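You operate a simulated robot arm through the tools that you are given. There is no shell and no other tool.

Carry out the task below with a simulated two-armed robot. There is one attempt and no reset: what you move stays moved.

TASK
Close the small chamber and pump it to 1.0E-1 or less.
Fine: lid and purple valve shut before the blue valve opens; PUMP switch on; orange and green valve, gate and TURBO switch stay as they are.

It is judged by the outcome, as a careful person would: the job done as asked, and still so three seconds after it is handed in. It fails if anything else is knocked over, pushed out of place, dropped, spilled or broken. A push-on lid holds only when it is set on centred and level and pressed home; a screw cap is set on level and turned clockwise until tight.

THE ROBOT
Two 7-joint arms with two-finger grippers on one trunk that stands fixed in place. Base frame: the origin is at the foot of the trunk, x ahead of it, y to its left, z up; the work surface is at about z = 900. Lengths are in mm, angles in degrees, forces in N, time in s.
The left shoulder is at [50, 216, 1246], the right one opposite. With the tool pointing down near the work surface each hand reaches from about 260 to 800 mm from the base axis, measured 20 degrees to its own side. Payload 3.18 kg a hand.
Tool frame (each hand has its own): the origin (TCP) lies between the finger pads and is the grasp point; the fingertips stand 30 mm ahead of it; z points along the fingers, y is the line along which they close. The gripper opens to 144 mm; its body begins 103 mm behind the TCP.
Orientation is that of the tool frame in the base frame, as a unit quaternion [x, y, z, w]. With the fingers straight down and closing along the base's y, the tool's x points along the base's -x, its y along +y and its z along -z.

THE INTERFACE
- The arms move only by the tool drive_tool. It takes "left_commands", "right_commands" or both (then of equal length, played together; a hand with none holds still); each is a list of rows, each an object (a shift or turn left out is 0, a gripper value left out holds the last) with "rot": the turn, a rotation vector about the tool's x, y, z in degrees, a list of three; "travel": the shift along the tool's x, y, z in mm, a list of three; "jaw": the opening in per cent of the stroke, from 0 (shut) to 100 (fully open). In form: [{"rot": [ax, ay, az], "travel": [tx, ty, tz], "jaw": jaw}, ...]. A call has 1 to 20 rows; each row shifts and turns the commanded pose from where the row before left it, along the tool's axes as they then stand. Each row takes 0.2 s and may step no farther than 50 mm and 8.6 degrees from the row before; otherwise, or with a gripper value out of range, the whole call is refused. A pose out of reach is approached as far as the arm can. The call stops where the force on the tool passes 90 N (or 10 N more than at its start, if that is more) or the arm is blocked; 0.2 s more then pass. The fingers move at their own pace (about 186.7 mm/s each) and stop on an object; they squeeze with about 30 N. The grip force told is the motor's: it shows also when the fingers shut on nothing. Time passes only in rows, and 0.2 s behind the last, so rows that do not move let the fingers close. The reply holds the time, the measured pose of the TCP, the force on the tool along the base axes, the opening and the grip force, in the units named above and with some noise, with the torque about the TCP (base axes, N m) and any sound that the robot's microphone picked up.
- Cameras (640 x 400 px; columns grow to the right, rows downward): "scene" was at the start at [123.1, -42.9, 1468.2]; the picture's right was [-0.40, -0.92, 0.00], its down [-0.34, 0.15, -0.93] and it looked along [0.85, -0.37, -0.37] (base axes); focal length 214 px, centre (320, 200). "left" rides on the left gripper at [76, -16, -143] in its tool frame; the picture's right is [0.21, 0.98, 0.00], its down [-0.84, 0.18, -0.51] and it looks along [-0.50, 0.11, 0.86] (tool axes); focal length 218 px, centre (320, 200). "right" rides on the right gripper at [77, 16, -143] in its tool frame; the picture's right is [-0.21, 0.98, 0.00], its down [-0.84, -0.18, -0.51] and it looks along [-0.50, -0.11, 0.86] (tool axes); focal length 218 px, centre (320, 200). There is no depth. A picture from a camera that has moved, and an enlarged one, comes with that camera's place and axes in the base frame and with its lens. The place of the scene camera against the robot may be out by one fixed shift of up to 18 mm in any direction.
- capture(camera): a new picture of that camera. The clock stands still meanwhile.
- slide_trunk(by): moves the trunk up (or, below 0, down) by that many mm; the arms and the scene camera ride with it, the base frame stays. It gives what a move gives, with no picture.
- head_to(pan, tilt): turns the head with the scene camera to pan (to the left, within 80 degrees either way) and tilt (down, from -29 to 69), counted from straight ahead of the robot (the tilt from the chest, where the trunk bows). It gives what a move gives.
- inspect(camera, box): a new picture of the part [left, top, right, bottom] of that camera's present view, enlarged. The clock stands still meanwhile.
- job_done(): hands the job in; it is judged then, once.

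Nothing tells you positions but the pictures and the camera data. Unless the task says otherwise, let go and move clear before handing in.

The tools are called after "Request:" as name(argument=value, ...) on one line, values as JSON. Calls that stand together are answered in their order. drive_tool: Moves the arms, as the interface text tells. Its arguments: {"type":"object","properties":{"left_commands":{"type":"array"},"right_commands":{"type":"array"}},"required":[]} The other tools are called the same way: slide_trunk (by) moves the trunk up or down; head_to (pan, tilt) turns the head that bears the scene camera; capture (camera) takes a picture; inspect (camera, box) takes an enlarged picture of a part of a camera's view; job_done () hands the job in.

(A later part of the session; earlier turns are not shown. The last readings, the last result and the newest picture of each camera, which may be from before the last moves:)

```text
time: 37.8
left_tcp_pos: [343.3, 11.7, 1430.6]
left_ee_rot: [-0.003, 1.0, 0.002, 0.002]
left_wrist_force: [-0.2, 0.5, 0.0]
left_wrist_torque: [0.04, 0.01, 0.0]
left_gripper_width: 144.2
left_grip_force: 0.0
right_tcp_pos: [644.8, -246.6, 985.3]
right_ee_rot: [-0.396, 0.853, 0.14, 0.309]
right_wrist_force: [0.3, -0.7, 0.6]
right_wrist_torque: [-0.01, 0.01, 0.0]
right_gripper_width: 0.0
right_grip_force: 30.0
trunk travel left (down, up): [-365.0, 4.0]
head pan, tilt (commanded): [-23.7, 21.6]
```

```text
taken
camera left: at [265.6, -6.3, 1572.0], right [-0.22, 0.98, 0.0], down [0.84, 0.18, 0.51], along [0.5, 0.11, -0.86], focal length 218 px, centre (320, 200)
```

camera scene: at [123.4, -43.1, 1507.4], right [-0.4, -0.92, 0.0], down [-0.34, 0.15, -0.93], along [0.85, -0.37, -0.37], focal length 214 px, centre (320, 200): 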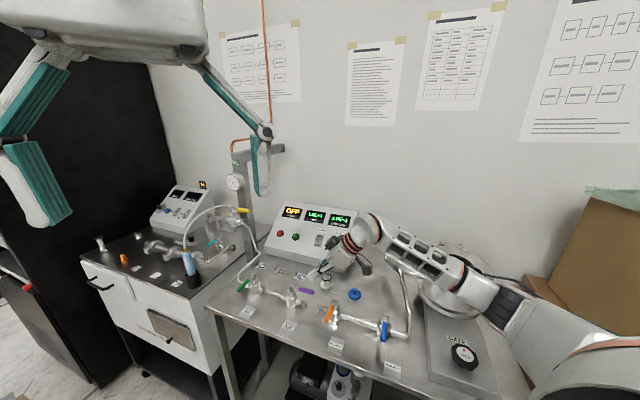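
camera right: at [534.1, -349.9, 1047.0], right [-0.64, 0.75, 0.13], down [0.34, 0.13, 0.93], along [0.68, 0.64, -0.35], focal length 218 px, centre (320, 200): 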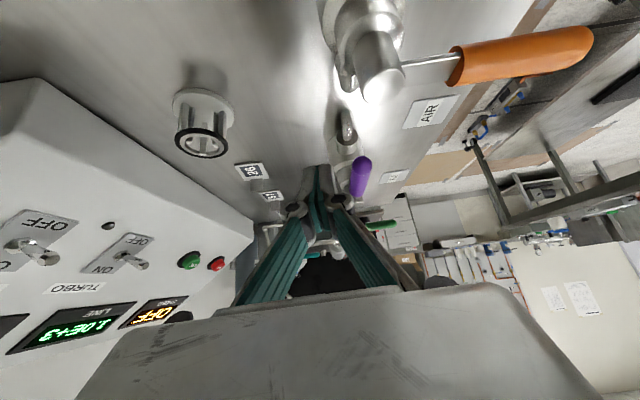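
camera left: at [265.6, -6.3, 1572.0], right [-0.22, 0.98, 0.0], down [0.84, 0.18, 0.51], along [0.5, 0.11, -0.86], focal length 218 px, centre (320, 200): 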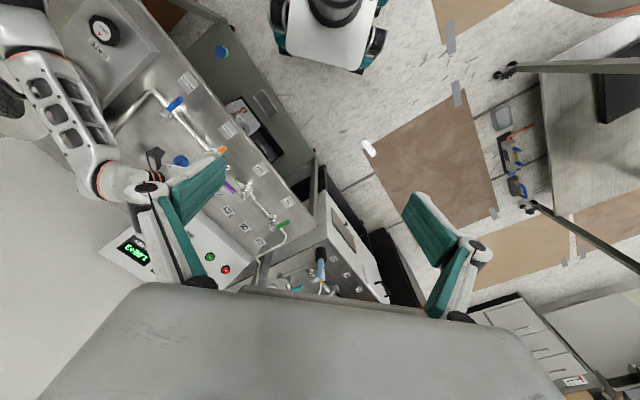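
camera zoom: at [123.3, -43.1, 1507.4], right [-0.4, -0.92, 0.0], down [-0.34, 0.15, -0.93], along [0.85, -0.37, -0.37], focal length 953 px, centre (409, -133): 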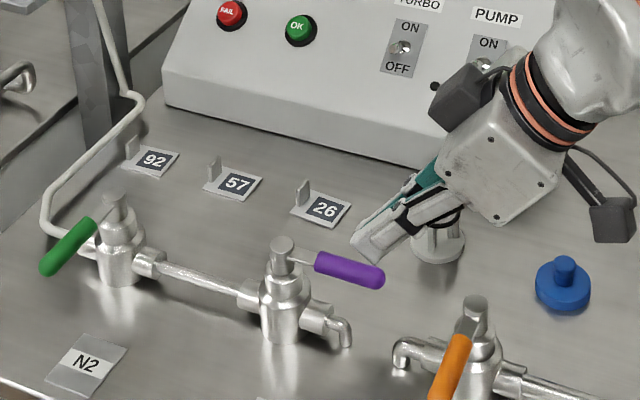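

The fingertip is level with the lever (z≈973) and about 12 mm behind it. I'll start sweeping the lever clockwise toward the bench front, one third of the way first.

Request:
drive_tool(right_commands=[{"travel": [-2.4, 11.8, 1.9]}, {"travel": [2.2, 13.3, -1.9]}, {"travel": [-0.2, 13.8, 0.1]}])

Request:
capture(camera="right")

Request:
inspect(camera="scene", box=[250, 230, 350, 320])

```text
time: 38.6
left_tcp_pos: [342.7, 10.1, 1429.4]
left_ee_rot: [-0.003, 1.0, 0.003, 0.001]
left_wrist_force: [-0.2, -0.2, -0.3]
left_wrist_torque: [-0.01, 0.0, 0.0]
left_gripper_width: 144.1
left_grip_force: 0.1
right_tcp_pos: [612.9, -220.4, 985.4]
right_ee_rot: [-0.397, 0.853, 0.141, 0.309]
right_wrist_force: [0.4, -0.4, 0.3]
right_wrist_torque: [-0.02, -0.01, 0.0]
right_gripper_width: 0.0
right_grip_force: 30.1
trunk travel left (down, up): [-365.0, 4.0]
head pan, tilt (commanded): [-23.7, 21.6]
```

```text
taken
camera right: at [504.0, -323.4, 1047.0], right [-0.64, 0.75, 0.13], down [0.34, 0.13, 0.93], along [0.68, 0.64, -0.35], focal length 218 px, centre (320, 200)
```

right: 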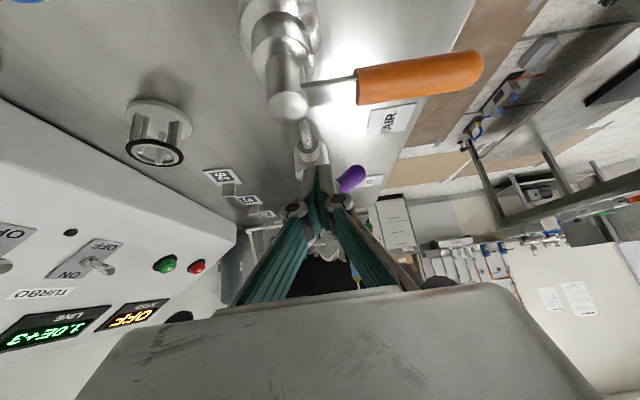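

```text
4.44 times, centred on (300, 275) of scene
camera zoom: at [123.2, -42.7, 1507.5], right [-0.4, -0.92, 0.0], down [-0.34, 0.15, -0.93], along [0.85, -0.37, -0.37], focal length 953 px, centre (409, -133)
```

zoom: 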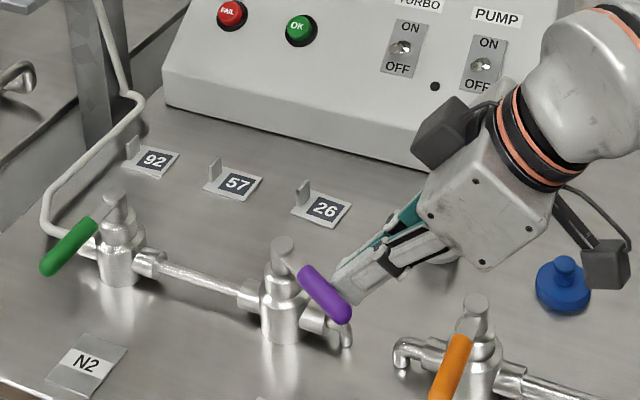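

The purple lever is turning nicely, about a third of the way. I'll continue the arc.

Request:
drive_tool(right_commands=[{"travel": [-3.2, 14.4, 2.6]}, {"travel": [-7.2, 13.8, 5.9]}, {"travel": [-11.4, 11.1, 9.4]}])

Request:
capture(camera="right")

Request:
inspect(camera="scene", box=[240, 240, 340, 330])

```text
time: 39.4
left_tcp_pos: [343.5, 12.1, 1431.4]
left_ee_rot: [-0.003, 1.0, 0.003, 0.002]
left_wrist_force: [-0.3, 0.0, -0.1]
left_wrist_torque: [-0.01, 0.0, 0.0]
left_gripper_width: 144.0
left_grip_force: 0.2
right_tcp_pos: [601.9, -173.2, 985.5]
right_ee_rot: [-0.397, 0.853, 0.141, 0.308]
right_wrist_force: [0.0, -0.2, 0.7]
right_wrist_torque: [-0.02, -0.01, 0.02]
right_gripper_width: 0.1
right_grip_force: 29.7
trunk travel left (down, up): [-365.0, 4.0]
head pan, tilt (commanded): [-23.7, 21.6]
```

```text
taken
camera right: at [492.9, -276.8, 1047.7], right [-0.64, 0.75, 0.13], down [0.34, 0.14, 0.93], along [0.68, 0.64, -0.35], focal length 218 px, centre (320, 200)
```

right: 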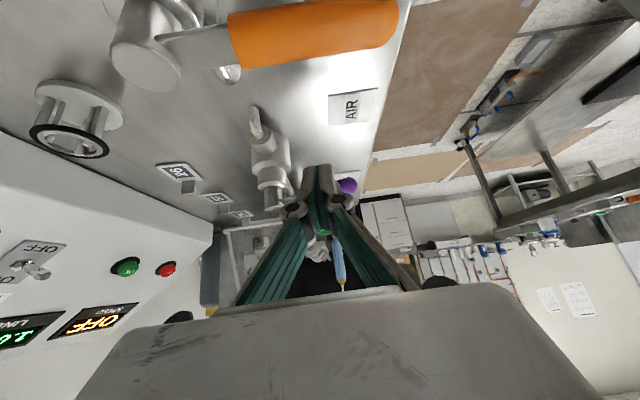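

```text
4.44 times, centred on (290, 285) of scene
camera zoom: at [123.3, -42.3, 1507.4], right [-0.4, -0.92, 0.0], down [-0.34, 0.15, -0.93], along [0.85, -0.37, -0.37], focal length 953 px, centre (453, -178)
```

zoom: 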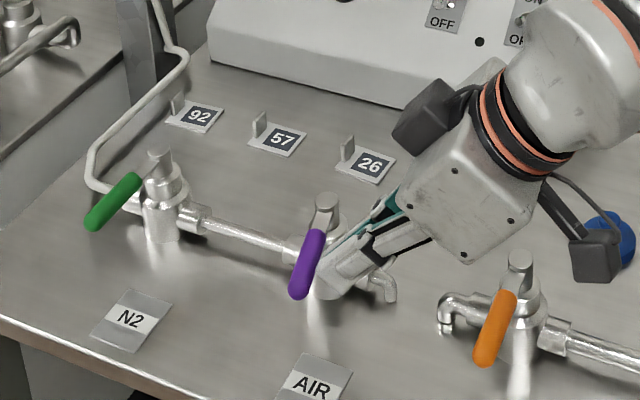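

The lever is about 72° around; the closed direction should match the green and orange levers. I'll finish the last part with a slight overshoot to make sure it reaches its stop.

Request:
drive_tool(right_commands=[{"travel": [-12.4, 6.2, 10.3]}, {"travel": [-6.1, -0.7, 5.1]}])

Request:
capture(camera="right")

Request:
inspect(camera="scene", box=[240, 240, 340, 330])

```text
time: 40.0
left_tcp_pos: [339.3, 6.5, 1430.8]
left_ee_rot: [-0.004, 1.0, 0.004, 0.004]
left_wrist_force: [-0.8, -0.1, -1.4]
left_wrist_torque: [0.0, 0.03, 0.03]
left_gripper_width: 144.2
left_grip_force: 0.1
right_tcp_pos: [610.5, -157.7, 982.1]
right_ee_rot: [-0.395, 0.856, 0.141, 0.301]
right_wrist_force: [-35.8, -37.5, -10.5]
right_wrist_torque: [-0.64, 0.6, -0.33]
right_gripper_width: 0.1
right_grip_force: 30.4
trunk travel left (down, up): [-365.0, 4.0]
head pan, tilt (commanded): [-23.7, 21.6]
```

```text
taken
camera right: at [500.2, -261.4, 1044.7], right [-0.64, 0.76, 0.14], down [0.36, 0.14, 0.92], along [0.68, 0.64, -0.36], focal length 218 px, centre (320, 200)
```

right: 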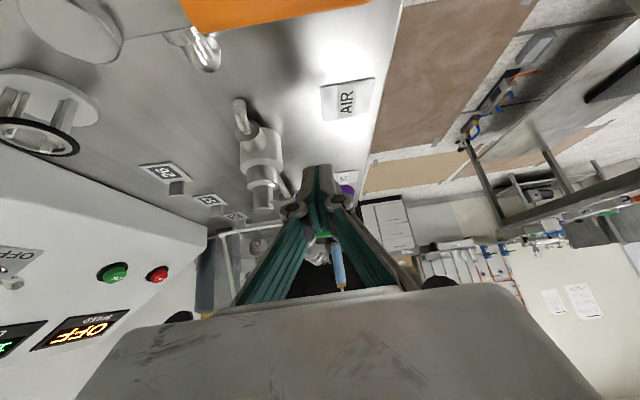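

```text
4.44 times, centred on (290, 285) of scene
camera zoom: at [120.1, -47.9, 1507.5], right [-0.4, -0.92, 0.0], down [-0.34, 0.15, -0.93], along [0.85, -0.37, -0.37], focal length 953 px, centre (453, -178)
```

zoom: 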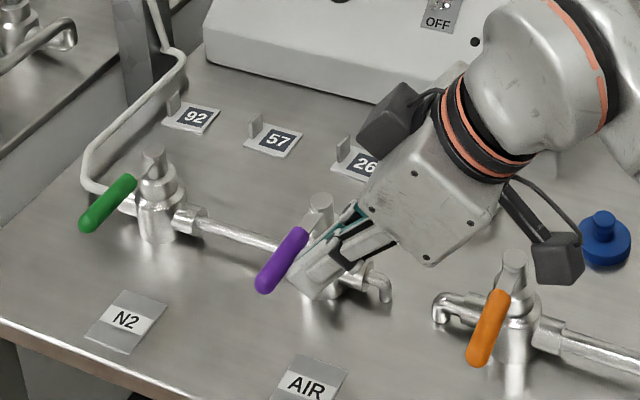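

The purple lever hit its stop (about 50 N) and now points to the front, parallel with the closed ones. I'll back off and lift clear, then verify.

Request:
drive_tool(right_commands=[{"travel": [10, 1, -8]}, {"travel": [10, 1, -8]}, {"travel": [-13, 0, -15.5]}, {"travel": [-20, 0, -24]}, {"travel": [-20, 0, -24]}])

Request:
inspect(camera="scene", box=[220, 230, 400, 350])

Request:
capture(camera="right")

Request:
capture(camera="scene")

```text
time: 41.2
left_tcp_pos: [342.3, 11.9, 1430.6]
left_ee_rot: [-0.003, 1.0, 0.002, 0.002]
left_wrist_force: [0.3, -0.3, 0.0]
left_wrist_torque: [0.01, 0.03, 0.01]
left_gripper_width: 143.6
left_grip_force: 0.0
right_tcp_pos: [592.0, -169.4, 1067.9]
right_ee_rot: [-0.398, 0.853, 0.141, 0.308]
right_wrist_force: [-0.2, 0.4, -0.4]
right_wrist_torque: [0.0, 0.05, 0.04]
right_gripper_width: 0.0
right_grip_force: 30.5
trunk travel left (down, up): [-365.0, 4.0]
head pan, tilt (commanded): [-23.7, 21.6]
```

```text
3.33 times, centred on (310, 290) of scene
camera zoom: at [124.0, -42.6, 1507.4], right [-0.4, -0.92, 0.0], down [-0.34, 0.15, -0.93], along [0.85, -0.37, -0.37], focal length 715 px, centre (353, -100)
```

zoom: 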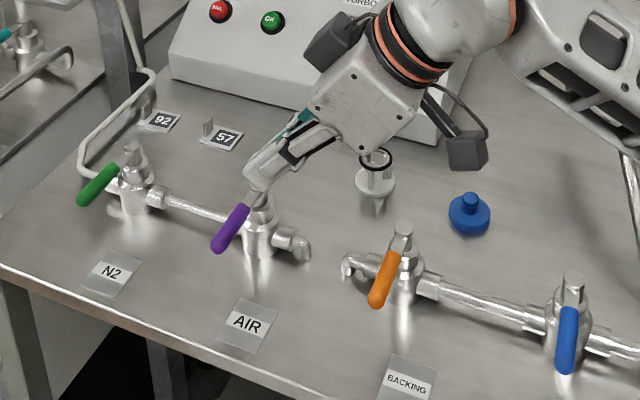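

```text
taken
camera right: at [484.1, -272.4, 1129.5], right [-0.65, 0.75, 0.13], down [0.34, 0.13, 0.93], along [0.68, 0.64, -0.35], focal length 218 px, centre (320, 200)
```

right: 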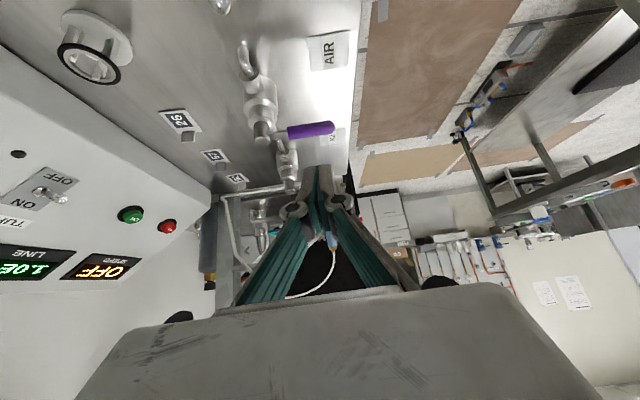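

```text
taken
camera scene: at [124.0, -42.6, 1507.4], right [-0.4, -0.92, 0.0], down [-0.34, 0.15, -0.93], along [0.85, -0.37, -0.37], focal length 214 px, centre (320, 200)
```

scene: 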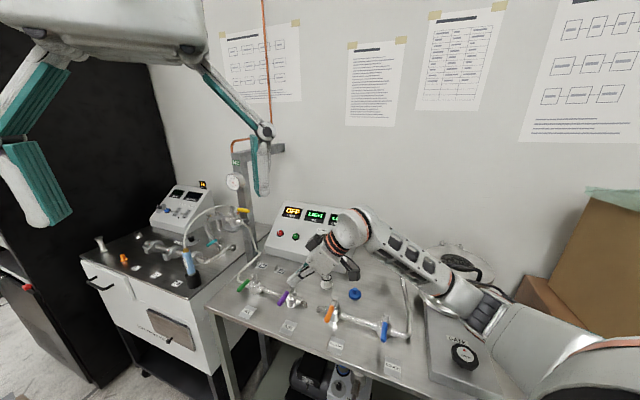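

Purple is now shut. For the PUMP toggle, I triangulate its tip near [793,-393,1000], with TURBO about 74 mm to its left at [842,-337,1002]. I'll move the hand over in front of the panel and turn it to point straight ahead.

Request:
drive_tool(right_commands=[{"travel": [12, -27.6, -23.3]}, {"travel": [12, -27.6, -23.3]}, {"travel": [12, -27.6, -23.3]}, {"travel": [12, -27.6, -23.3]}, {"travel": [12, -27.6, -23.3]}])

Request:
drive_tool(right_commands=[{"rot": [4.27, 0, 5.15]}, {"rot": [4.27, 0, 5.15]}, {"rot": [4.27, 0, 5.15]}])

Request:
capture(camera="right")

Request:
capture(camera="scene")

```text
time: 42.4
left_tcp_pos: [342.0, 11.0, 1430.5]
left_ee_rot: [-0.003, 1.0, 0.003, 0.003]
left_wrist_force: [-0.4, 0.2, 0.0]
left_wrist_torque: [0.03, -0.04, 0.03]
left_gripper_width: 144.2
left_grip_force: 0.1
right_tcp_pos: [620.9, -350.3, 1120.1]
right_ee_rot: [-0.396, 0.853, 0.141, 0.309]
right_wrist_force: [0.1, -0.8, 0.5]
right_wrist_torque: [0.04, 0.0, 0.0]
right_gripper_width: 0.0
right_grip_force: 30.5
trunk travel left (down, up): [-365.0, 4.0]
head pan, tilt (commanded): [-23.7, 21.6]
```

```text
time: 43.2
left_tcp_pos: [341.8, 11.7, 1429.0]
left_ee_rot: [-0.003, 1.0, 0.002, 0.003]
left_wrist_force: [0.0, 0.1, -0.2]
left_wrist_torque: [0.02, 0.0, -0.03]
left_gripper_width: 144.2
left_grip_force: 0.1
right_tcp_pos: [622.3, -350.2, 1120.1]
right_ee_rot: [-0.242, 0.909, 0.086, 0.33]
right_wrist_force: [-0.2, 0.6, -0.6]
right_wrist_torque: [-0.02, 0.03, 0.01]
right_gripper_width: 0.0
right_grip_force: 30.3
trunk travel left (down, up): [-365.0, 4.0]
head pan, tilt (commanded): [-23.7, 21.6]
```

```text
taken
camera right: at [483.7, -409.7, 1181.5], right [-0.35, 0.93, 0.13], down [0.37, 0.01, 0.93], along [0.86, 0.37, -0.34], focal length 218 px, centre (320, 200)
```

right: 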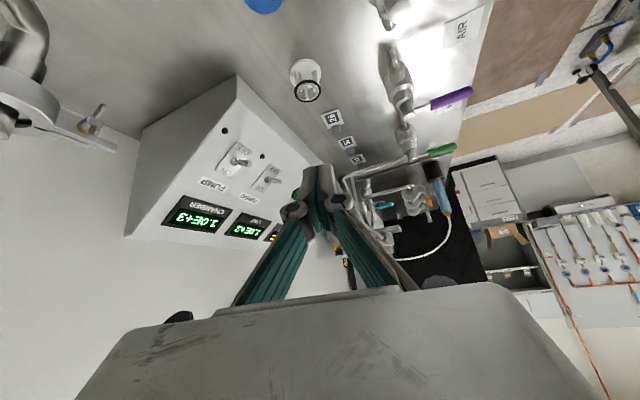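

```text
taken
camera scene: at [122.9, -42.8, 1507.5], right [-0.4, -0.92, 0.0], down [-0.34, 0.15, -0.93], along [0.85, -0.37, -0.37], focal length 214 px, centre (320, 200)
```

scene: 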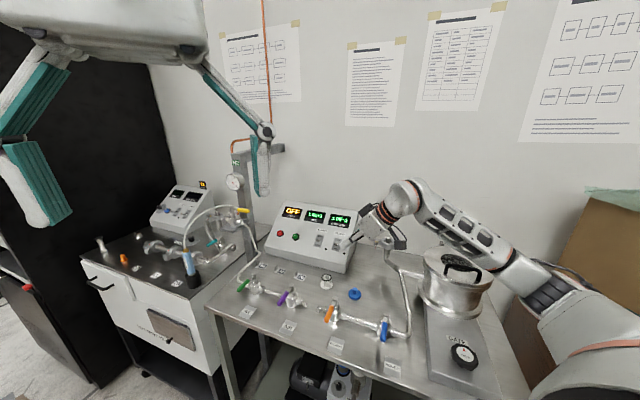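

The hand turns freely here and the camera has a good view of the panel. I'll zoom in on the toggles to refine their positions.

Request:
inspect(camera="right", box=[180, 100, 320, 220])

Request:
inspect(camera="scene", box=[280, 190, 420, 290])

Request:
inspect(camera="left", box=[60, 160, 260, 300])

```text
3.33 times, centred on (250, 160) of right
camera zoom: at [483.7, -409.7, 1181.5], right [-0.35, 0.93, 0.13], down [0.37, 0.01, 0.93], along [0.86, 0.37, -0.34], focal length 728 px, centre (553, 333)
```

zoom: 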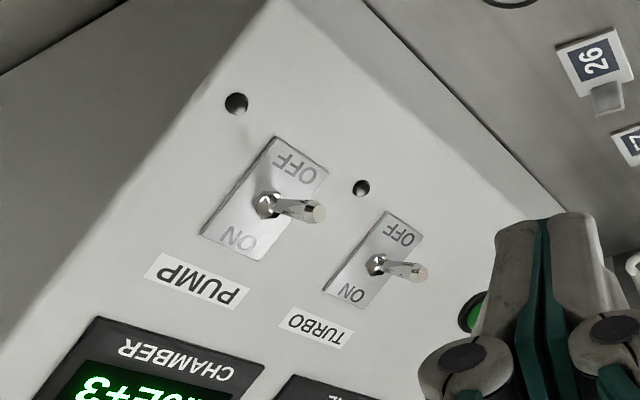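

```text
4.00 times, centred on (350, 240) of scene
camera zoom: at [122.9, -42.8, 1507.5], right [-0.4, -0.92, 0.0], down [-0.34, 0.15, -0.93], along [0.85, -0.37, -0.37], focal length 858 px, centre (200, 40)
```

zoom: 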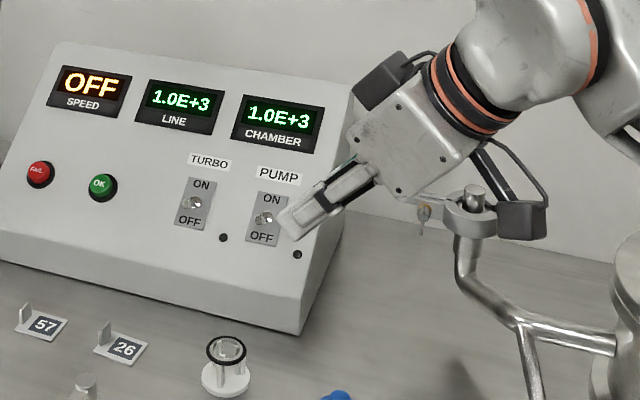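

```text
2.86 times, centred on (160, 230) of left
camera zoom: at [265.2, -6.0, 1572.1], right [-0.22, 0.98, 0.0], down [0.84, 0.18, 0.51], along [0.5, 0.11, -0.86], focal length 624 px, centre (777, 114)
```

zoom: 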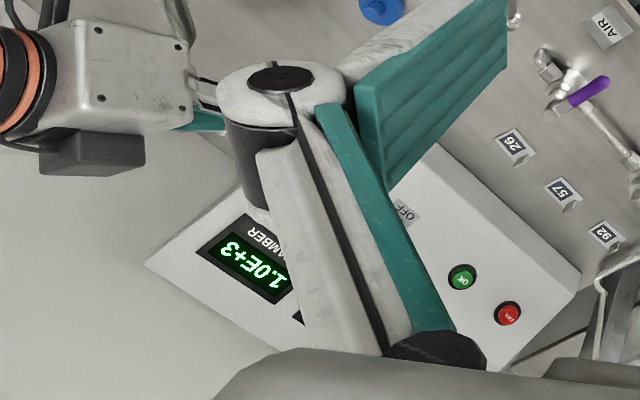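

The PUMP toggle tip is at about [790,-390,1001] with its base near [808,-408,987], leaning to OFF. I'll turn the hand to point straight ahead with a shallower angle, still away from the panel.

Request:
drive_tool(right_commands=[{"rot": [4.27, 0, 5.15]}, {"rot": [4.27, 0, 5.15]}, {"rot": [4.27, 0, 5.15]}, {"rot": [4.27, 0, 5.15]}, {"rot": [0, -6, 0]}, {"rot": [0, -6, 0]}])

Request:
capture(camera="right")

Request:
inspect(camera="scene", box=[280, 190, 420, 290])

```text
time: 44.6
left_tcp_pos: [342.8, 11.0, 1430.0]
left_ee_rot: [-0.003, 1.0, 0.002, 0.003]
left_wrist_force: [-0.3, -0.3, -0.3]
left_wrist_torque: [-0.02, -0.02, 0.01]
left_gripper_width: 144.0
left_grip_force: 0.0
right_tcp_pos: [624.8, -374.0, 1125.3]
right_ee_rot: [-0.081, 0.897, 0.04, 0.433]
right_wrist_force: [-1.1, 0.1, -0.9]
right_wrist_torque: [0.05, -0.03, 0.03]
right_gripper_width: 0.0
right_grip_force: 30.7
right hand out of reach, approached as far as the arm can: row 4, 5, 6
trunk travel left (down, up): [-365.0, 4.0]
head pan, tilt (commanded): [-23.7, 21.6]
```

```text
taken
camera right: at [466.4, -387.1, 1154.0], right [-0.05, 0.98, 0.17], down [0.15, -0.16, 0.98], along [0.99, 0.08, -0.14], focal length 218 px, centre (320, 200)
```

right: 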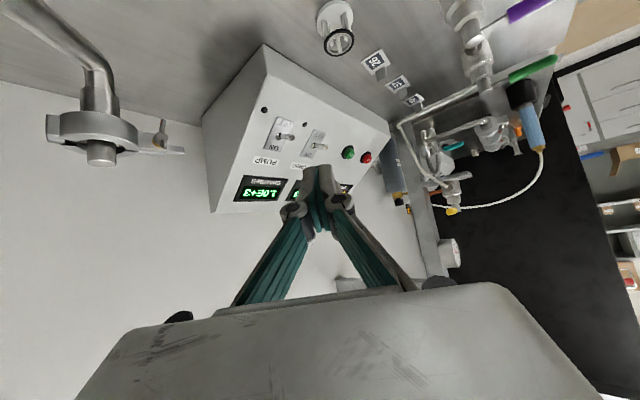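

```text
4.00 times, centred on (350, 240) of scene
camera zoom: at [123.0, -43.1, 1507.5], right [-0.4, -0.92, 0.0], down [-0.34, 0.15, -0.93], along [0.85, -0.37, -0.37], focal length 858 px, centre (200, 40)
```

zoom: 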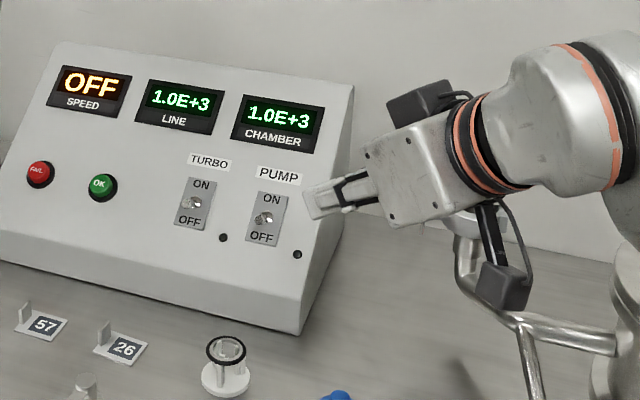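

The orientation stopped at about 10° yaw and 51° tilt, which is good enough for pressing the toggle upward. I'll approach a point about 60 mm out from the toggle.

Request:
drive_tool(right_commands=[{"travel": [4, 0.3, 36.7]}, {"travel": [4, 0.3, 36.7]}, {"travel": [4, 0.3, 36.7]}, {"travel": [4, 0.3, 36.7]}])

Request:
capture(camera="right")

Request:
inspect(camera="scene", box=[280, 190, 420, 290])

```text
time: 45.6
left_tcp_pos: [343.5, 11.9, 1429.6]
left_ee_rot: [-0.003, 1.0, 0.002, 0.002]
left_wrist_force: [0.2, 0.5, 0.0]
left_wrist_torque: [0.01, 0.01, 0.02]
left_gripper_width: 144.1
left_grip_force: 0.1
right_tcp_pos: [732.1, -363.9, 1022.8]
right_ee_rot: [-0.081, 0.896, 0.039, 0.434]
right_wrist_force: [0.8, -0.6, -0.2]
right_wrist_torque: [0.01, -0.01, 0.0]
right_gripper_width: 0.0
right_grip_force: 30.1
right hand out of reach, approached as far as the arm can: row 1, 2
trunk travel left (down, up): [-365.0, 4.0]
head pan, tilt (commanded): [-23.7, 21.6]
```

```text
taken
camera right: at [574.0, -376.7, 1051.5], right [-0.05, 0.98, 0.17], down [0.15, -0.16, 0.98], along [0.99, 0.07, -0.14], focal length 218 px, centre (320, 200)
```

right: 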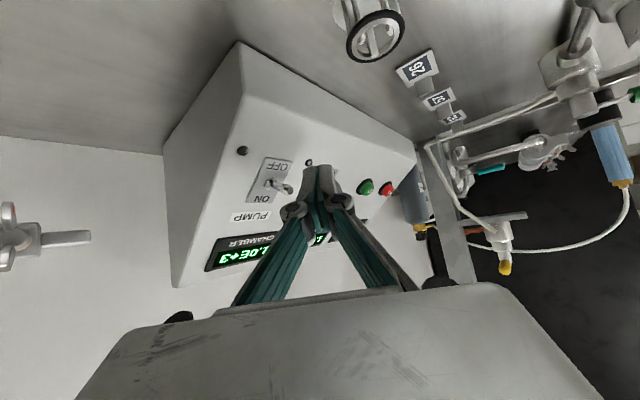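

```text
4.00 times, centred on (350, 240) of scene
camera zoom: at [123.9, -42.8, 1507.4], right [-0.4, -0.92, 0.0], down [-0.34, 0.15, -0.93], along [0.85, -0.37, -0.37], focal length 858 px, centre (200, 40)
```

zoom: 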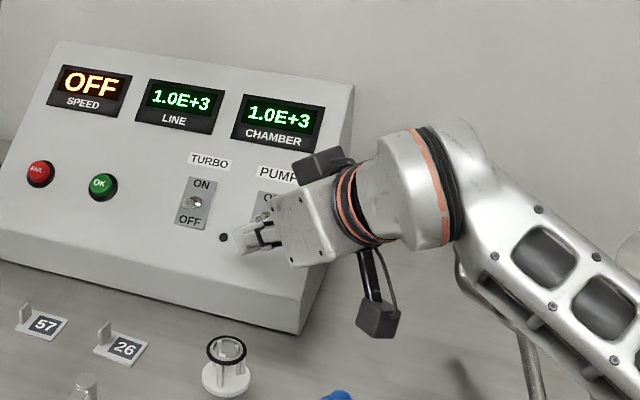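

The fingers are about 60 mm out from the panel, level with the toggle. I'll zoom in for a last position check.

Request:
inspect(camera="right", box=[220, 130, 350, 240])

```text
3.64 times, centred on (285, 185) of right
camera zoom: at [574.0, -376.7, 1051.5], right [-0.05, 0.98, 0.17], down [0.15, -0.16, 0.98], along [0.99, 0.07, -0.14], focal length 794 px, centre (447, 254)
```

zoom: 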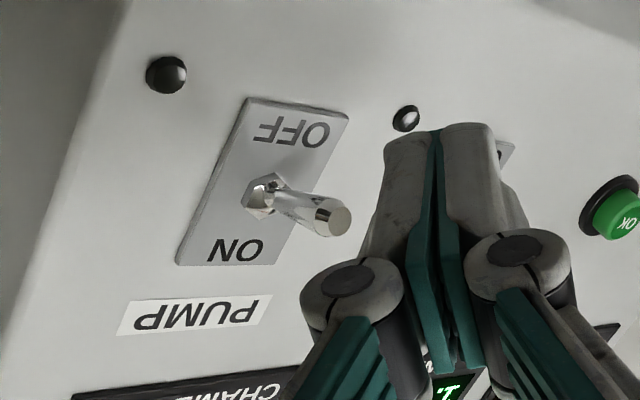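

The toggle tip is at about [790,-390,1004]. I'll bring the fingertip in beneath the lever in two small moves.

Request:
drive_tool(right_commands=[{"travel": [3.3, -8.8, 10.4]}, {"travel": [3.3, -8.8, 10.4]}])

Request:
inspect(camera="right", box=[220, 130, 350, 240])

Request:
inspect(camera="scene", box=[300, 210, 380, 280])

```text
time: 46.2
left_tcp_pos: [341.7, 12.0, 1430.6]
left_ee_rot: [-0.003, 1.0, 0.003, 0.002]
left_wrist_force: [0.1, -0.3, -0.5]
left_wrist_torque: [-0.01, -0.02, 0.01]
left_gripper_width: 144.2
left_grip_force: 0.1
right_tcp_pos: [747.9, -378.9, 1004.5]
right_ee_rot: [-0.078, 0.897, 0.037, 0.434]
right_wrist_force: [-1.1, -0.1, 0.1]
right_wrist_torque: [0.04, -0.02, 0.03]
right_gripper_width: 0.0
right_grip_force: 30.7
trunk travel left (down, up): [-365.0, 4.0]
head pan, tilt (commanded): [-23.7, 21.6]
```

```text
3.64 times, centred on (285, 185) of right
camera zoom: at [587.5, -390.6, 1033.2], right [-0.04, 0.99, 0.16], down [0.15, -0.16, 0.98], along [0.99, 0.07, -0.14], focal length 794 px, centre (447, 254)
```

zoom: 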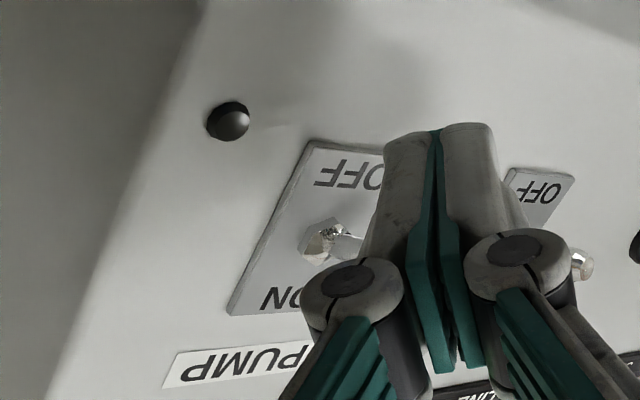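

```text
5.71 times, centred on (340, 245) of scene
camera zoom: at [123.0, -43.0, 1507.5], right [-0.4, -0.92, 0.0], down [-0.34, 0.15, -0.93], along [0.85, -0.37, -0.37], focal length 1226 px, centre (206, -57)
```

zoom: 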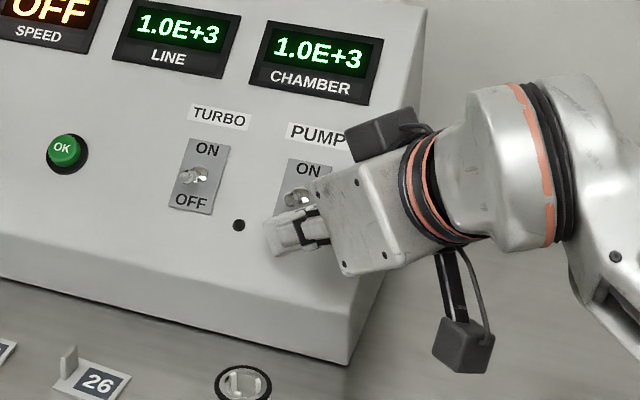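

The fingertip is just below the toggle in the scene view, with the toggle visible above it. I'll move in toward the panel beneath it.

Request:
drive_tool(right_commands=[{"travel": [2, -8.5, 9]}, {"travel": [2, -8.5, 9]}])

Request:
inspect(camera="right", box=[220, 130, 350, 240])

Request:
inspect(camera="scene", box=[300, 210, 380, 280])

```text
time: 46.8
left_tcp_pos: [339.1, 13.6, 1431.0]
left_ee_rot: [-0.004, 1.0, 0.001, 0.004]
left_wrist_force: [0.5, 0.7, 0.4]
left_wrist_torque: [-0.01, 0.07, 0.0]
left_gripper_width: 143.9
left_grip_force: 0.0
right_tcp_pos: [760.6, -390.6, 993.7]
right_ee_rot: [-0.079, 0.895, 0.04, 0.437]
right_wrist_force: [-21.9, 8.6, 11.3]
right_wrist_torque: [0.06, 0.36, 0.0]
right_gripper_width: 0.2
right_grip_force: 31.1
trunk travel left (down, up): [-365.0, 4.0]
head pan, tilt (commanded): [-23.7, 21.6]
```

```text
3.64 times, centred on (285, 185) of right
camera zoom: at [600.6, -402.3, 1023.1], right [-0.05, 0.99, 0.17], down [0.15, -0.16, 0.98], along [0.99, 0.07, -0.14], focal length 794 px, centre (447, 254)
```

zoom: 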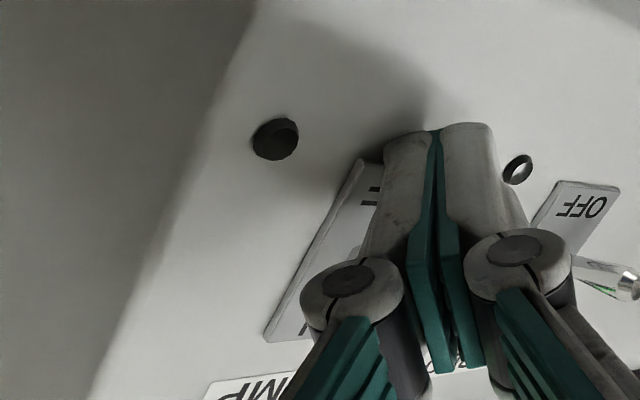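

```text
5.71 times, centred on (340, 245) of scene
camera zoom: at [120.0, -40.6, 1507.9], right [-0.4, -0.92, 0.0], down [-0.33, 0.15, -0.93], along [0.85, -0.37, -0.37], focal length 1226 px, centre (206, -57)
```

zoom: 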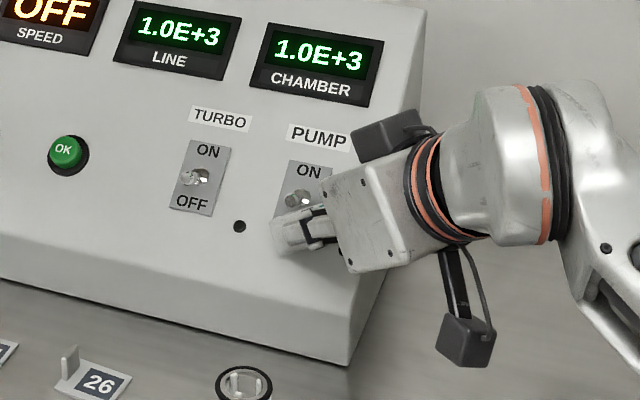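

The fingertip touched the panel lightly. I'll back off 4 mm and then push upward along the panel to flip the toggle.

Request:
drive_tool(right_commands=[{"travel": [-0.7, 2.7, -2.9]}, {"travel": [-4.2, -2.3, -1.3]}, {"travel": [-4.2, -2.3, -1.3]}])

Request:
inspect(camera="scene", box=[300, 210, 380, 280])

```text
time: 47.6
left_tcp_pos: [340.9, 13.3, 1431.3]
left_ee_rot: [-0.004, 1.0, 0.003, 0.002]
left_wrist_force: [0.1, -0.1, -0.5]
left_wrist_torque: [-0.04, -0.01, -0.01]
left_gripper_width: 143.8
left_grip_force: 0.0
right_tcp_pos: [760.9, -393.5, 1000.5]
right_ee_rot: [-0.079, 0.897, 0.039, 0.432]
right_wrist_force: [-16.5, 15.2, -2.0]
right_wrist_torque: [0.4, 0.42, 0.09]
right_gripper_width: 0.0
right_grip_force: 30.8
trunk travel left (down, up): [-365.0, 4.0]
head pan, tilt (commanded): [-23.7, 21.6]
```

```text
5.71 times, centred on (340, 245) of scene
camera zoom: at [121.6, -41.0, 1507.6], right [-0.4, -0.92, 0.0], down [-0.34, 0.15, -0.93], along [0.85, -0.37, -0.37], focal length 1226 px, centre (206, -57)
```

zoom: 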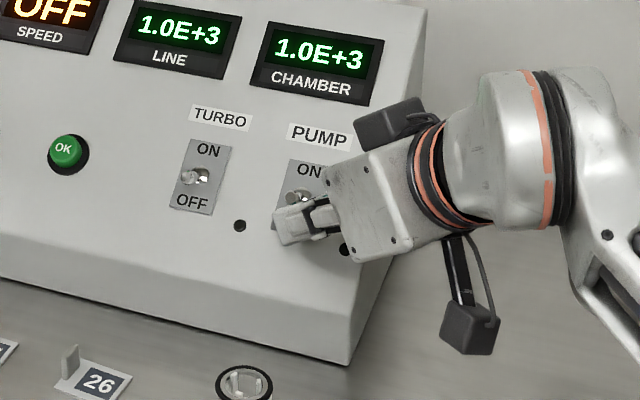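

The finger is now bearing on the toggle. I'll push it further upward in small steps.

Request:
drive_tool(right_commands=[{"travel": [-3.9, 0, -3.1]}, {"travel": [-3.9, 0, -3.1]}])

Request:
inspect(camera="scene", box=[300, 210, 380, 280])

Request:
inspect(camera="right", box=[220, 130, 350, 240])

```text
time: 48.2
left_tcp_pos: [341.6, 11.4, 1431.2]
left_ee_rot: [-0.003, 1.0, 0.002, 0.002]
left_wrist_force: [0.4, 0.1, 0.5]
left_wrist_torque: [-0.02, -0.02, -0.01]
left_gripper_width: 144.0
left_grip_force: 0.0
right_tcp_pos: [763.0, -396.8, 1012.1]
right_ee_rot: [-0.079, 0.896, 0.036, 0.435]
right_wrist_force: [0.4, 0.7, -0.7]
right_wrist_torque: [0.0, -0.01, 0.0]
right_gripper_width: 0.1
right_grip_force: 31.1
trunk travel left (down, up): [-365.0, 4.0]
head pan, tilt (commanded): [-23.7, 21.6]
```

```text
5.71 times, centred on (340, 245) of scene
camera zoom: at [123.0, -42.5, 1507.5], right [-0.4, -0.92, 0.0], down [-0.34, 0.15, -0.93], along [0.85, -0.37, -0.37], focal length 1226 px, centre (206, -57)
```

zoom: 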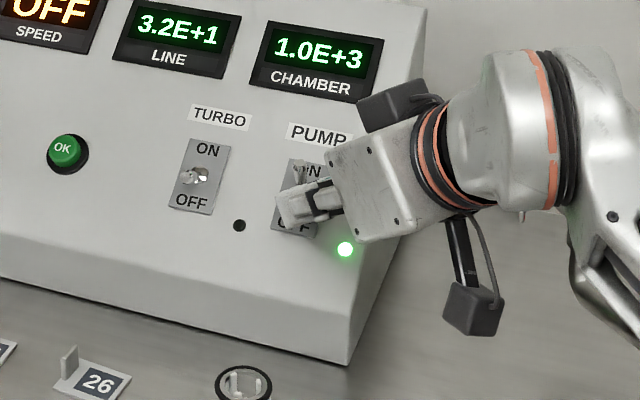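

```text
3.64 times, centred on (285, 185) of right
camera zoom: at [603.5, -407.5, 1041.0], right [-0.04, 0.99, 0.16], down [0.15, -0.15, 0.98], along [0.99, 0.07, -0.14], focal length 794 px, centre (447, 254)
```

zoom: 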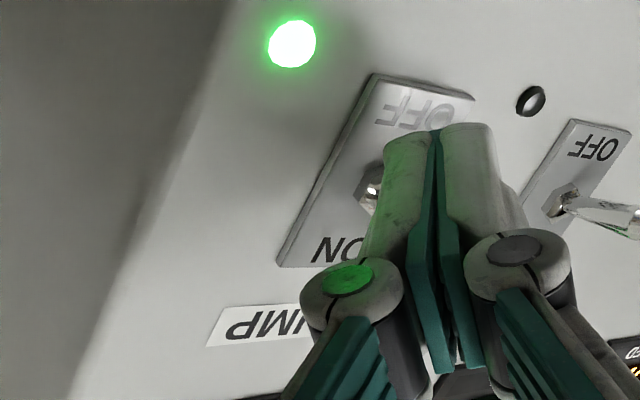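

PUMP is on: its green lamp is lit and the LINE gauge has dropped to 3.2E+1. I'll retreat straight out from the panel.

Request:
drive_tool(right_commands=[{"travel": [-1, 6.5, -7.5]}, {"travel": [-3.2, 13.5, -14.4]}, {"travel": [-3.2, 13.5, -14.4]}, {"travel": [-10, 0, -40]}, {"travel": [-10, 0, -40]}])

Request:
capture(camera="scene")

Request:
inspect(camera="scene", box=[260, 190, 400, 290])

Request:
capture(camera="right")

```text
time: 49.4
left_tcp_pos: [341.9, 13.1, 1430.0]
left_ee_rot: [-0.003, 1.0, 0.002, 0.002]
left_wrist_force: [0.1, 0.1, 0.4]
left_wrist_torque: [0.0, 0.02, 0.01]
left_gripper_width: 144.1
left_grip_force: 0.1
right_tcp_pos: [682.6, -374.4, 1105.1]
right_ee_rot: [-0.079, 0.896, 0.038, 0.434]
right_wrist_force: [0.3, -0.5, 0.6]
right_wrist_torque: [0.02, 0.0, 0.01]
right_gripper_width: 0.0
right_grip_force: 31.0
trunk travel left (down, up): [-365.0, 4.0]
head pan, tilt (commanded): [-23.7, 21.6]
```

```text
taken
camera scene: at [122.7, -42.5, 1507.5], right [-0.4, -0.92, 0.0], down [-0.34, 0.15, -0.93], along [0.85, -0.37, -0.37], focal length 214 px, centre (320, 200)
```

scene: 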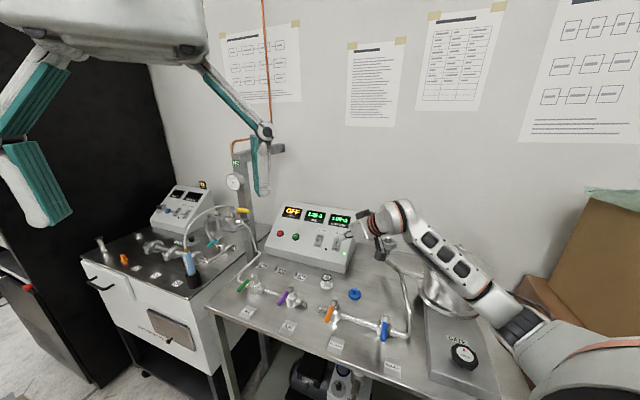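

```text
4.00 times, centred on (330, 240) of scene
camera zoom: at [122.7, -42.5, 1507.5], right [-0.4, -0.92, 0.0], down [-0.34, 0.15, -0.93], along [0.85, -0.37, -0.37], focal length 858 px, centre (280, 40)
```

zoom: 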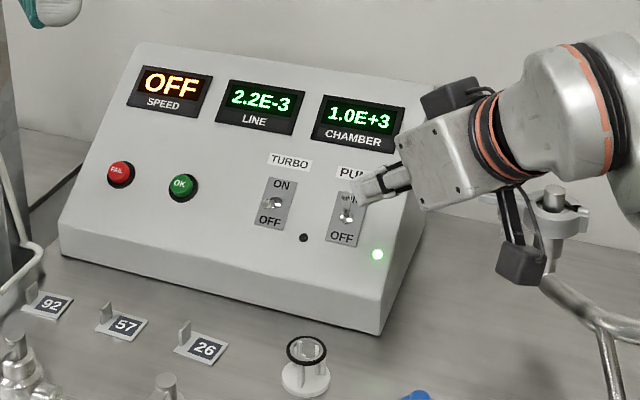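

```text
taken
camera right: at [523.0, -386.2, 1133.3], right [-0.04, 0.99, 0.16], down [0.15, -0.15, 0.98], along [0.99, 0.07, -0.14], focal length 218 px, centre (320, 200)
```

right: 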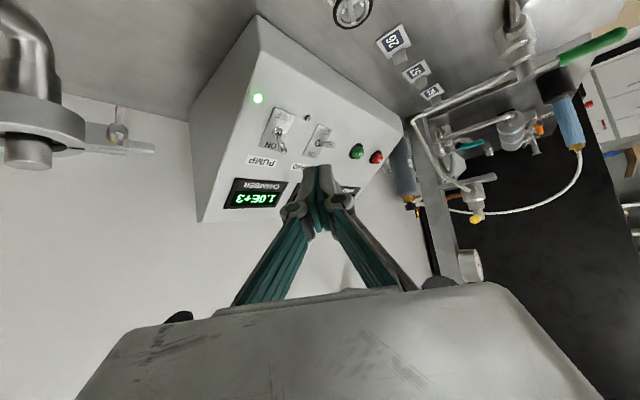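

LINE reads 2.2E-3, PUMP is ON and TURBO is still OFF. Now for the blue valve, whose stem is near [456,-386,975] with its lever pointing to the front: I'll retreat and set the tool upright, aligned with the bench.

Request:
drive_tool(right_commands=[{"travel": [7.7, 5.4, -40.2]}, {"travel": [7.7, 5.4, -40.2]}, {"travel": [7.7, 5.4, -40.2]}, {"travel": [7.7, 5.4, -40.2]}, {"travel": [7.7, 5.4, -40.2]}, {"rot": [-5.5, 0, -4.35]}, {"rot": [-5.5, 0, -4.35]}, {"rot": [-5.5, 0, -4.35]}, {"rot": [-5.5, 0, -4.35]}, {"rot": [-5.5, 0, -4.35]}])

Request:
drive_tool(right_commands=[{"rot": [0, 8.5, 0]}, {"rot": [0, 8.5, 0]}, {"rot": [0, 8.5, 0]}, {"rot": [0, 8.5, 0]}, {"rot": [0, 8.5, 0]}, {"rot": [0, 8.5, 0]}])

Request:
capture(camera="right")

Request:
capture(camera="scene")

```text
time: 51.6
left_tcp_pos: [343.4, 10.8, 1429.2]
left_ee_rot: [-0.004, 1.0, 0.003, 0.002]
left_wrist_force: [0.1, -0.8, -0.1]
left_wrist_torque: [-0.01, 0.0, 0.01]
left_gripper_width: 144.0
left_grip_force: 0.0
right_tcp_pos: [500.9, -381.0, 1199.7]
right_ee_rot: [-0.345, 0.831, 0.167, 0.403]
right_wrist_force: [-0.6, 0.4, 1.2]
right_wrist_torque: [0.02, 0.03, 0.02]
right_gripper_width: 0.1
right_grip_force: 30.4
trunk travel left (down, up): [-365.0, 4.0]
head pan, tilt (commanded): [-23.7, 21.6]
```

```text
time: 53.0
left_tcp_pos: [343.5, 13.0, 1430.1]
left_ee_rot: [-0.003, 1.0, 0.001, 0.001]
left_wrist_force: [-0.3, -0.4, 0.6]
left_wrist_torque: [0.0, 0.01, 0.0]
left_gripper_width: 144.0
left_grip_force: 0.0
right_tcp_pos: [500.2, -381.7, 1200.7]
right_ee_rot: [-0.384, 0.923, 0.002, 0.005]
right_wrist_force: [0.0, 0.7, -1.0]
right_wrist_torque: [0.0, 0.04, 0.01]
right_gripper_width: 0.0
right_grip_force: 29.6
trunk travel left (down, up): [-365.0, 4.0]
head pan, tilt (commanded): [-23.7, 21.6]
```

```text
taken
camera right: at [433.8, -424.1, 1342.2], right [-0.55, 0.84, 0.0], down [0.72, 0.47, 0.52], along [0.43, 0.28, -0.86], focal length 218 px, centre (320, 200)
```

right: 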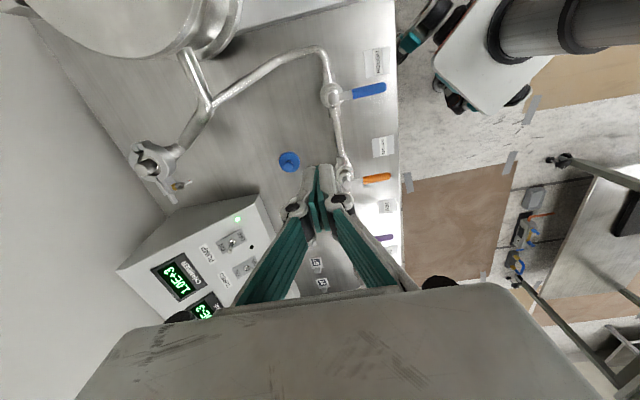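

```text
taken
camera scene: at [123.7, -41.8, 1507.4], right [-0.4, -0.92, 0.0], down [-0.34, 0.15, -0.93], along [0.85, -0.37, -0.37], focal length 214 px, centre (320, 200)
```

scene: 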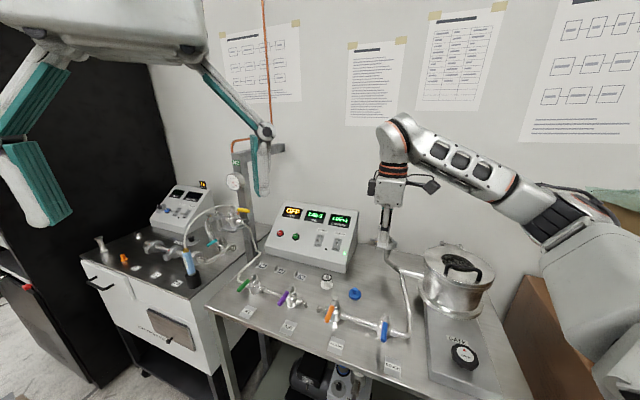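

The tool is upright above the area. I'll go to the left side of the blue lever (bench-left, in front of the pipe) and descend above the bare bench there.

Request:
drive_tool(right_commands=[{"travel": [0.6, 28, 0]}, {"travel": [0.6, 28, 0]}, {"travel": [0.6, 27.5, 0]}, {"travel": [0, 0, 47]}, {"travel": [0, 0, 47]}, {"travel": [0, 0, 47]}])

Request:
capture(camera="right")

Request:
capture(camera="scene")

Request:
inspect(camera="scene", box=[320, 250, 440, 370])

```text
time: 54.4
left_tcp_pos: [342.9, 11.0, 1429.5]
left_ee_rot: [-0.003, 1.0, 0.004, 0.002]
left_wrist_force: [-0.2, 0.7, -0.9]
left_wrist_torque: [-0.02, 0.03, -0.01]
left_gripper_width: 144.0
left_grip_force: 0.0
right_tcp_pos: [441.2, -323.2, 1057.4]
right_ee_rot: [-0.384, 0.923, 0.002, 0.008]
right_wrist_force: [0.1, 0.4, -0.6]
right_wrist_torque: [0.02, 0.03, -0.04]
right_gripper_width: 0.0
right_grip_force: 30.6
trunk travel left (down, up): [-365.0, 4.0]
head pan, tilt (commanded): [-23.7, 21.6]
```

```text
taken
camera right: at [375.2, -367.2, 1200.2], right [-0.54, 0.84, 0.0], down [0.72, 0.47, 0.52], along [0.43, 0.28, -0.85], focal length 218 px, centre (320, 200)
```

right: 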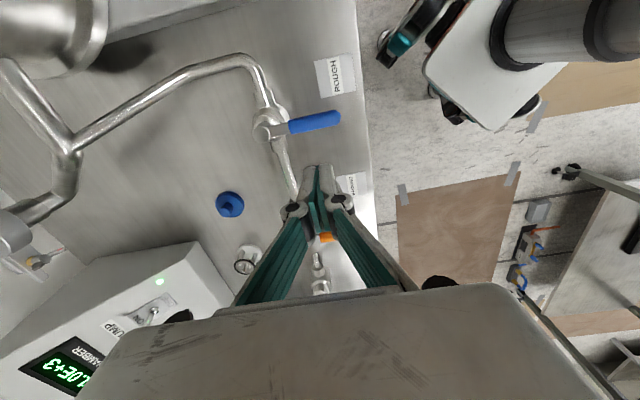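

```text
taken
camera scene: at [123.8, -43.7, 1507.4], right [-0.4, -0.92, 0.0], down [-0.34, 0.15, -0.93], along [0.85, -0.37, -0.37], focal length 214 px, centre (320, 200)
```

scene: 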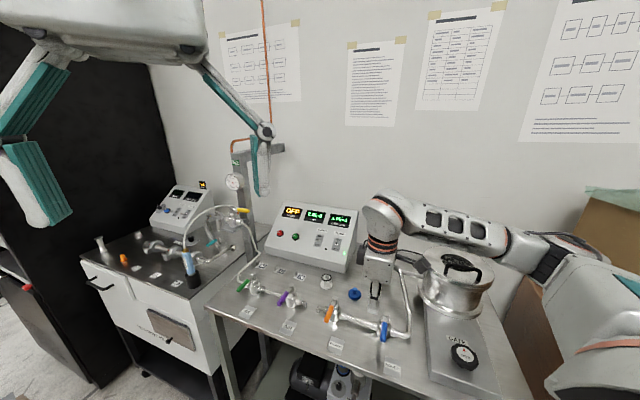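

```text
3.33 times, centred on (380, 310) of scene
camera zoom: at [123.8, -43.7, 1507.4], right [-0.4, -0.92, 0.0], down [-0.34, 0.15, -0.93], along [0.85, -0.37, -0.37], focal length 715 px, centre (120, -167)
```

zoom: 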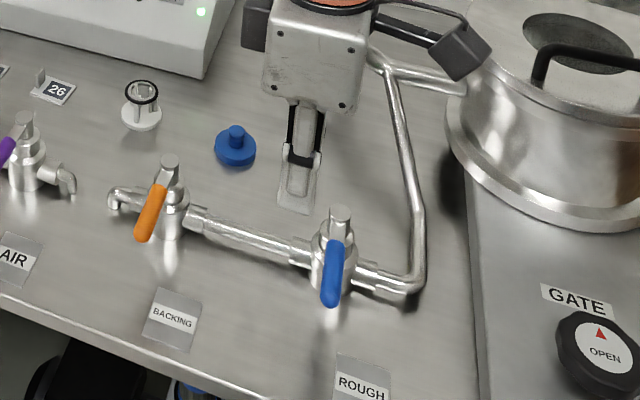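

The finger is about 13 mm to the left of the blue lever (stem n≈592, b≈-48). I'll descend so the fingertip is at lever height.

Request:
drive_tool(right_commands=[{"travel": [0, 0, 24]}, {"travel": [0, 0, 24]}, {"travel": [0, 0, 22]}])

Request:
inspect(camera="scene", box=[320, 250, 440, 370])

Request:
capture(camera="right")

Request:
capture(camera="scene")

```text
time: 55.2
left_tcp_pos: [342.7, 11.9, 1431.0]
left_ee_rot: [-0.004, 1.0, 0.003, 0.002]
left_wrist_force: [0.9, -0.6, 0.3]
left_wrist_torque: [0.04, 0.01, -0.01]
left_gripper_width: 143.9
left_grip_force: 0.0
right_tcp_pos: [441.8, -321.6, 987.5]
right_ee_rot: [-0.385, 0.923, 0.002, 0.006]
right_wrist_force: [0.0, -0.2, -0.2]
right_wrist_torque: [0.01, 0.0, -0.02]
right_gripper_width: 0.0
right_grip_force: 30.7
trunk travel left (down, up): [-365.0, 4.0]
head pan, tilt (commanded): [-23.7, 21.6]
```

```text
3.33 times, centred on (380, 310) of scene
camera zoom: at [123.5, -43.2, 1507.4], right [-0.4, -0.92, 0.0], down [-0.34, 0.15, -0.93], along [0.85, -0.37, -0.37], focal length 715 px, centre (120, -167)
```

zoom: 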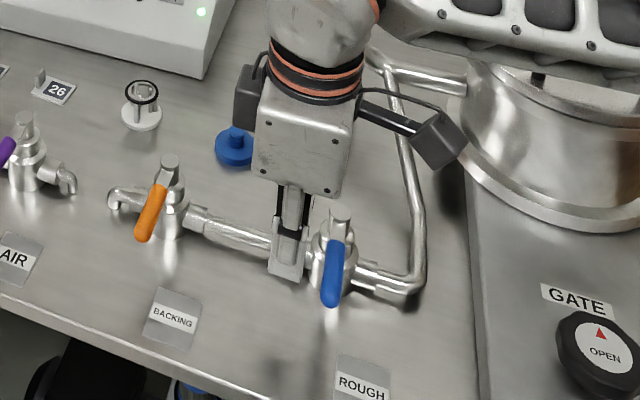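

```text
taken
camera right: at [375.1, -364.7, 1130.4], right [-0.54, 0.84, 0.0], down [0.72, 0.47, 0.52], along [0.43, 0.28, -0.85], focal length 218 px, centre (320, 200)
```

right: 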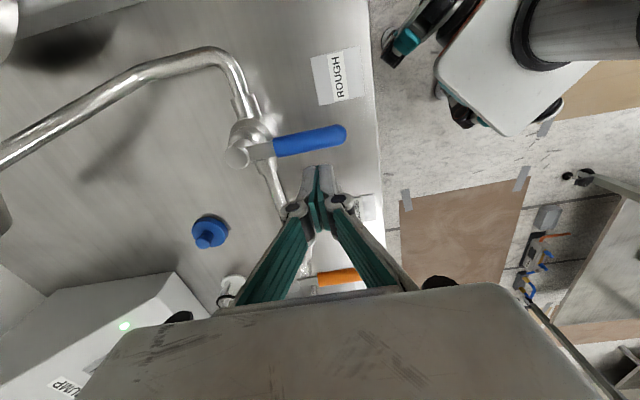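

```text
taken
camera scene: at [123.5, -43.2, 1507.4], right [-0.4, -0.92, 0.0], down [-0.34, 0.15, -0.93], along [0.85, -0.37, -0.37], focal length 214 px, centre (320, 200)
```

scene: 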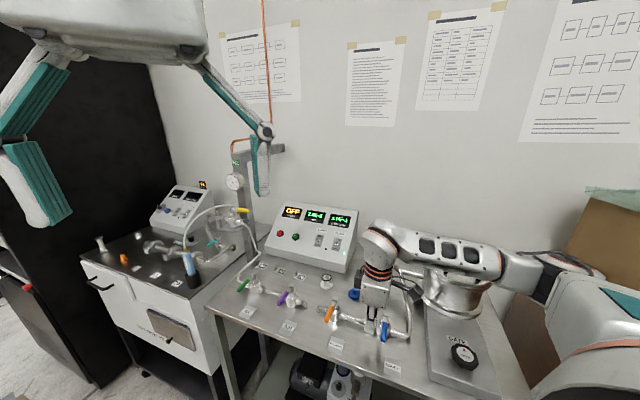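

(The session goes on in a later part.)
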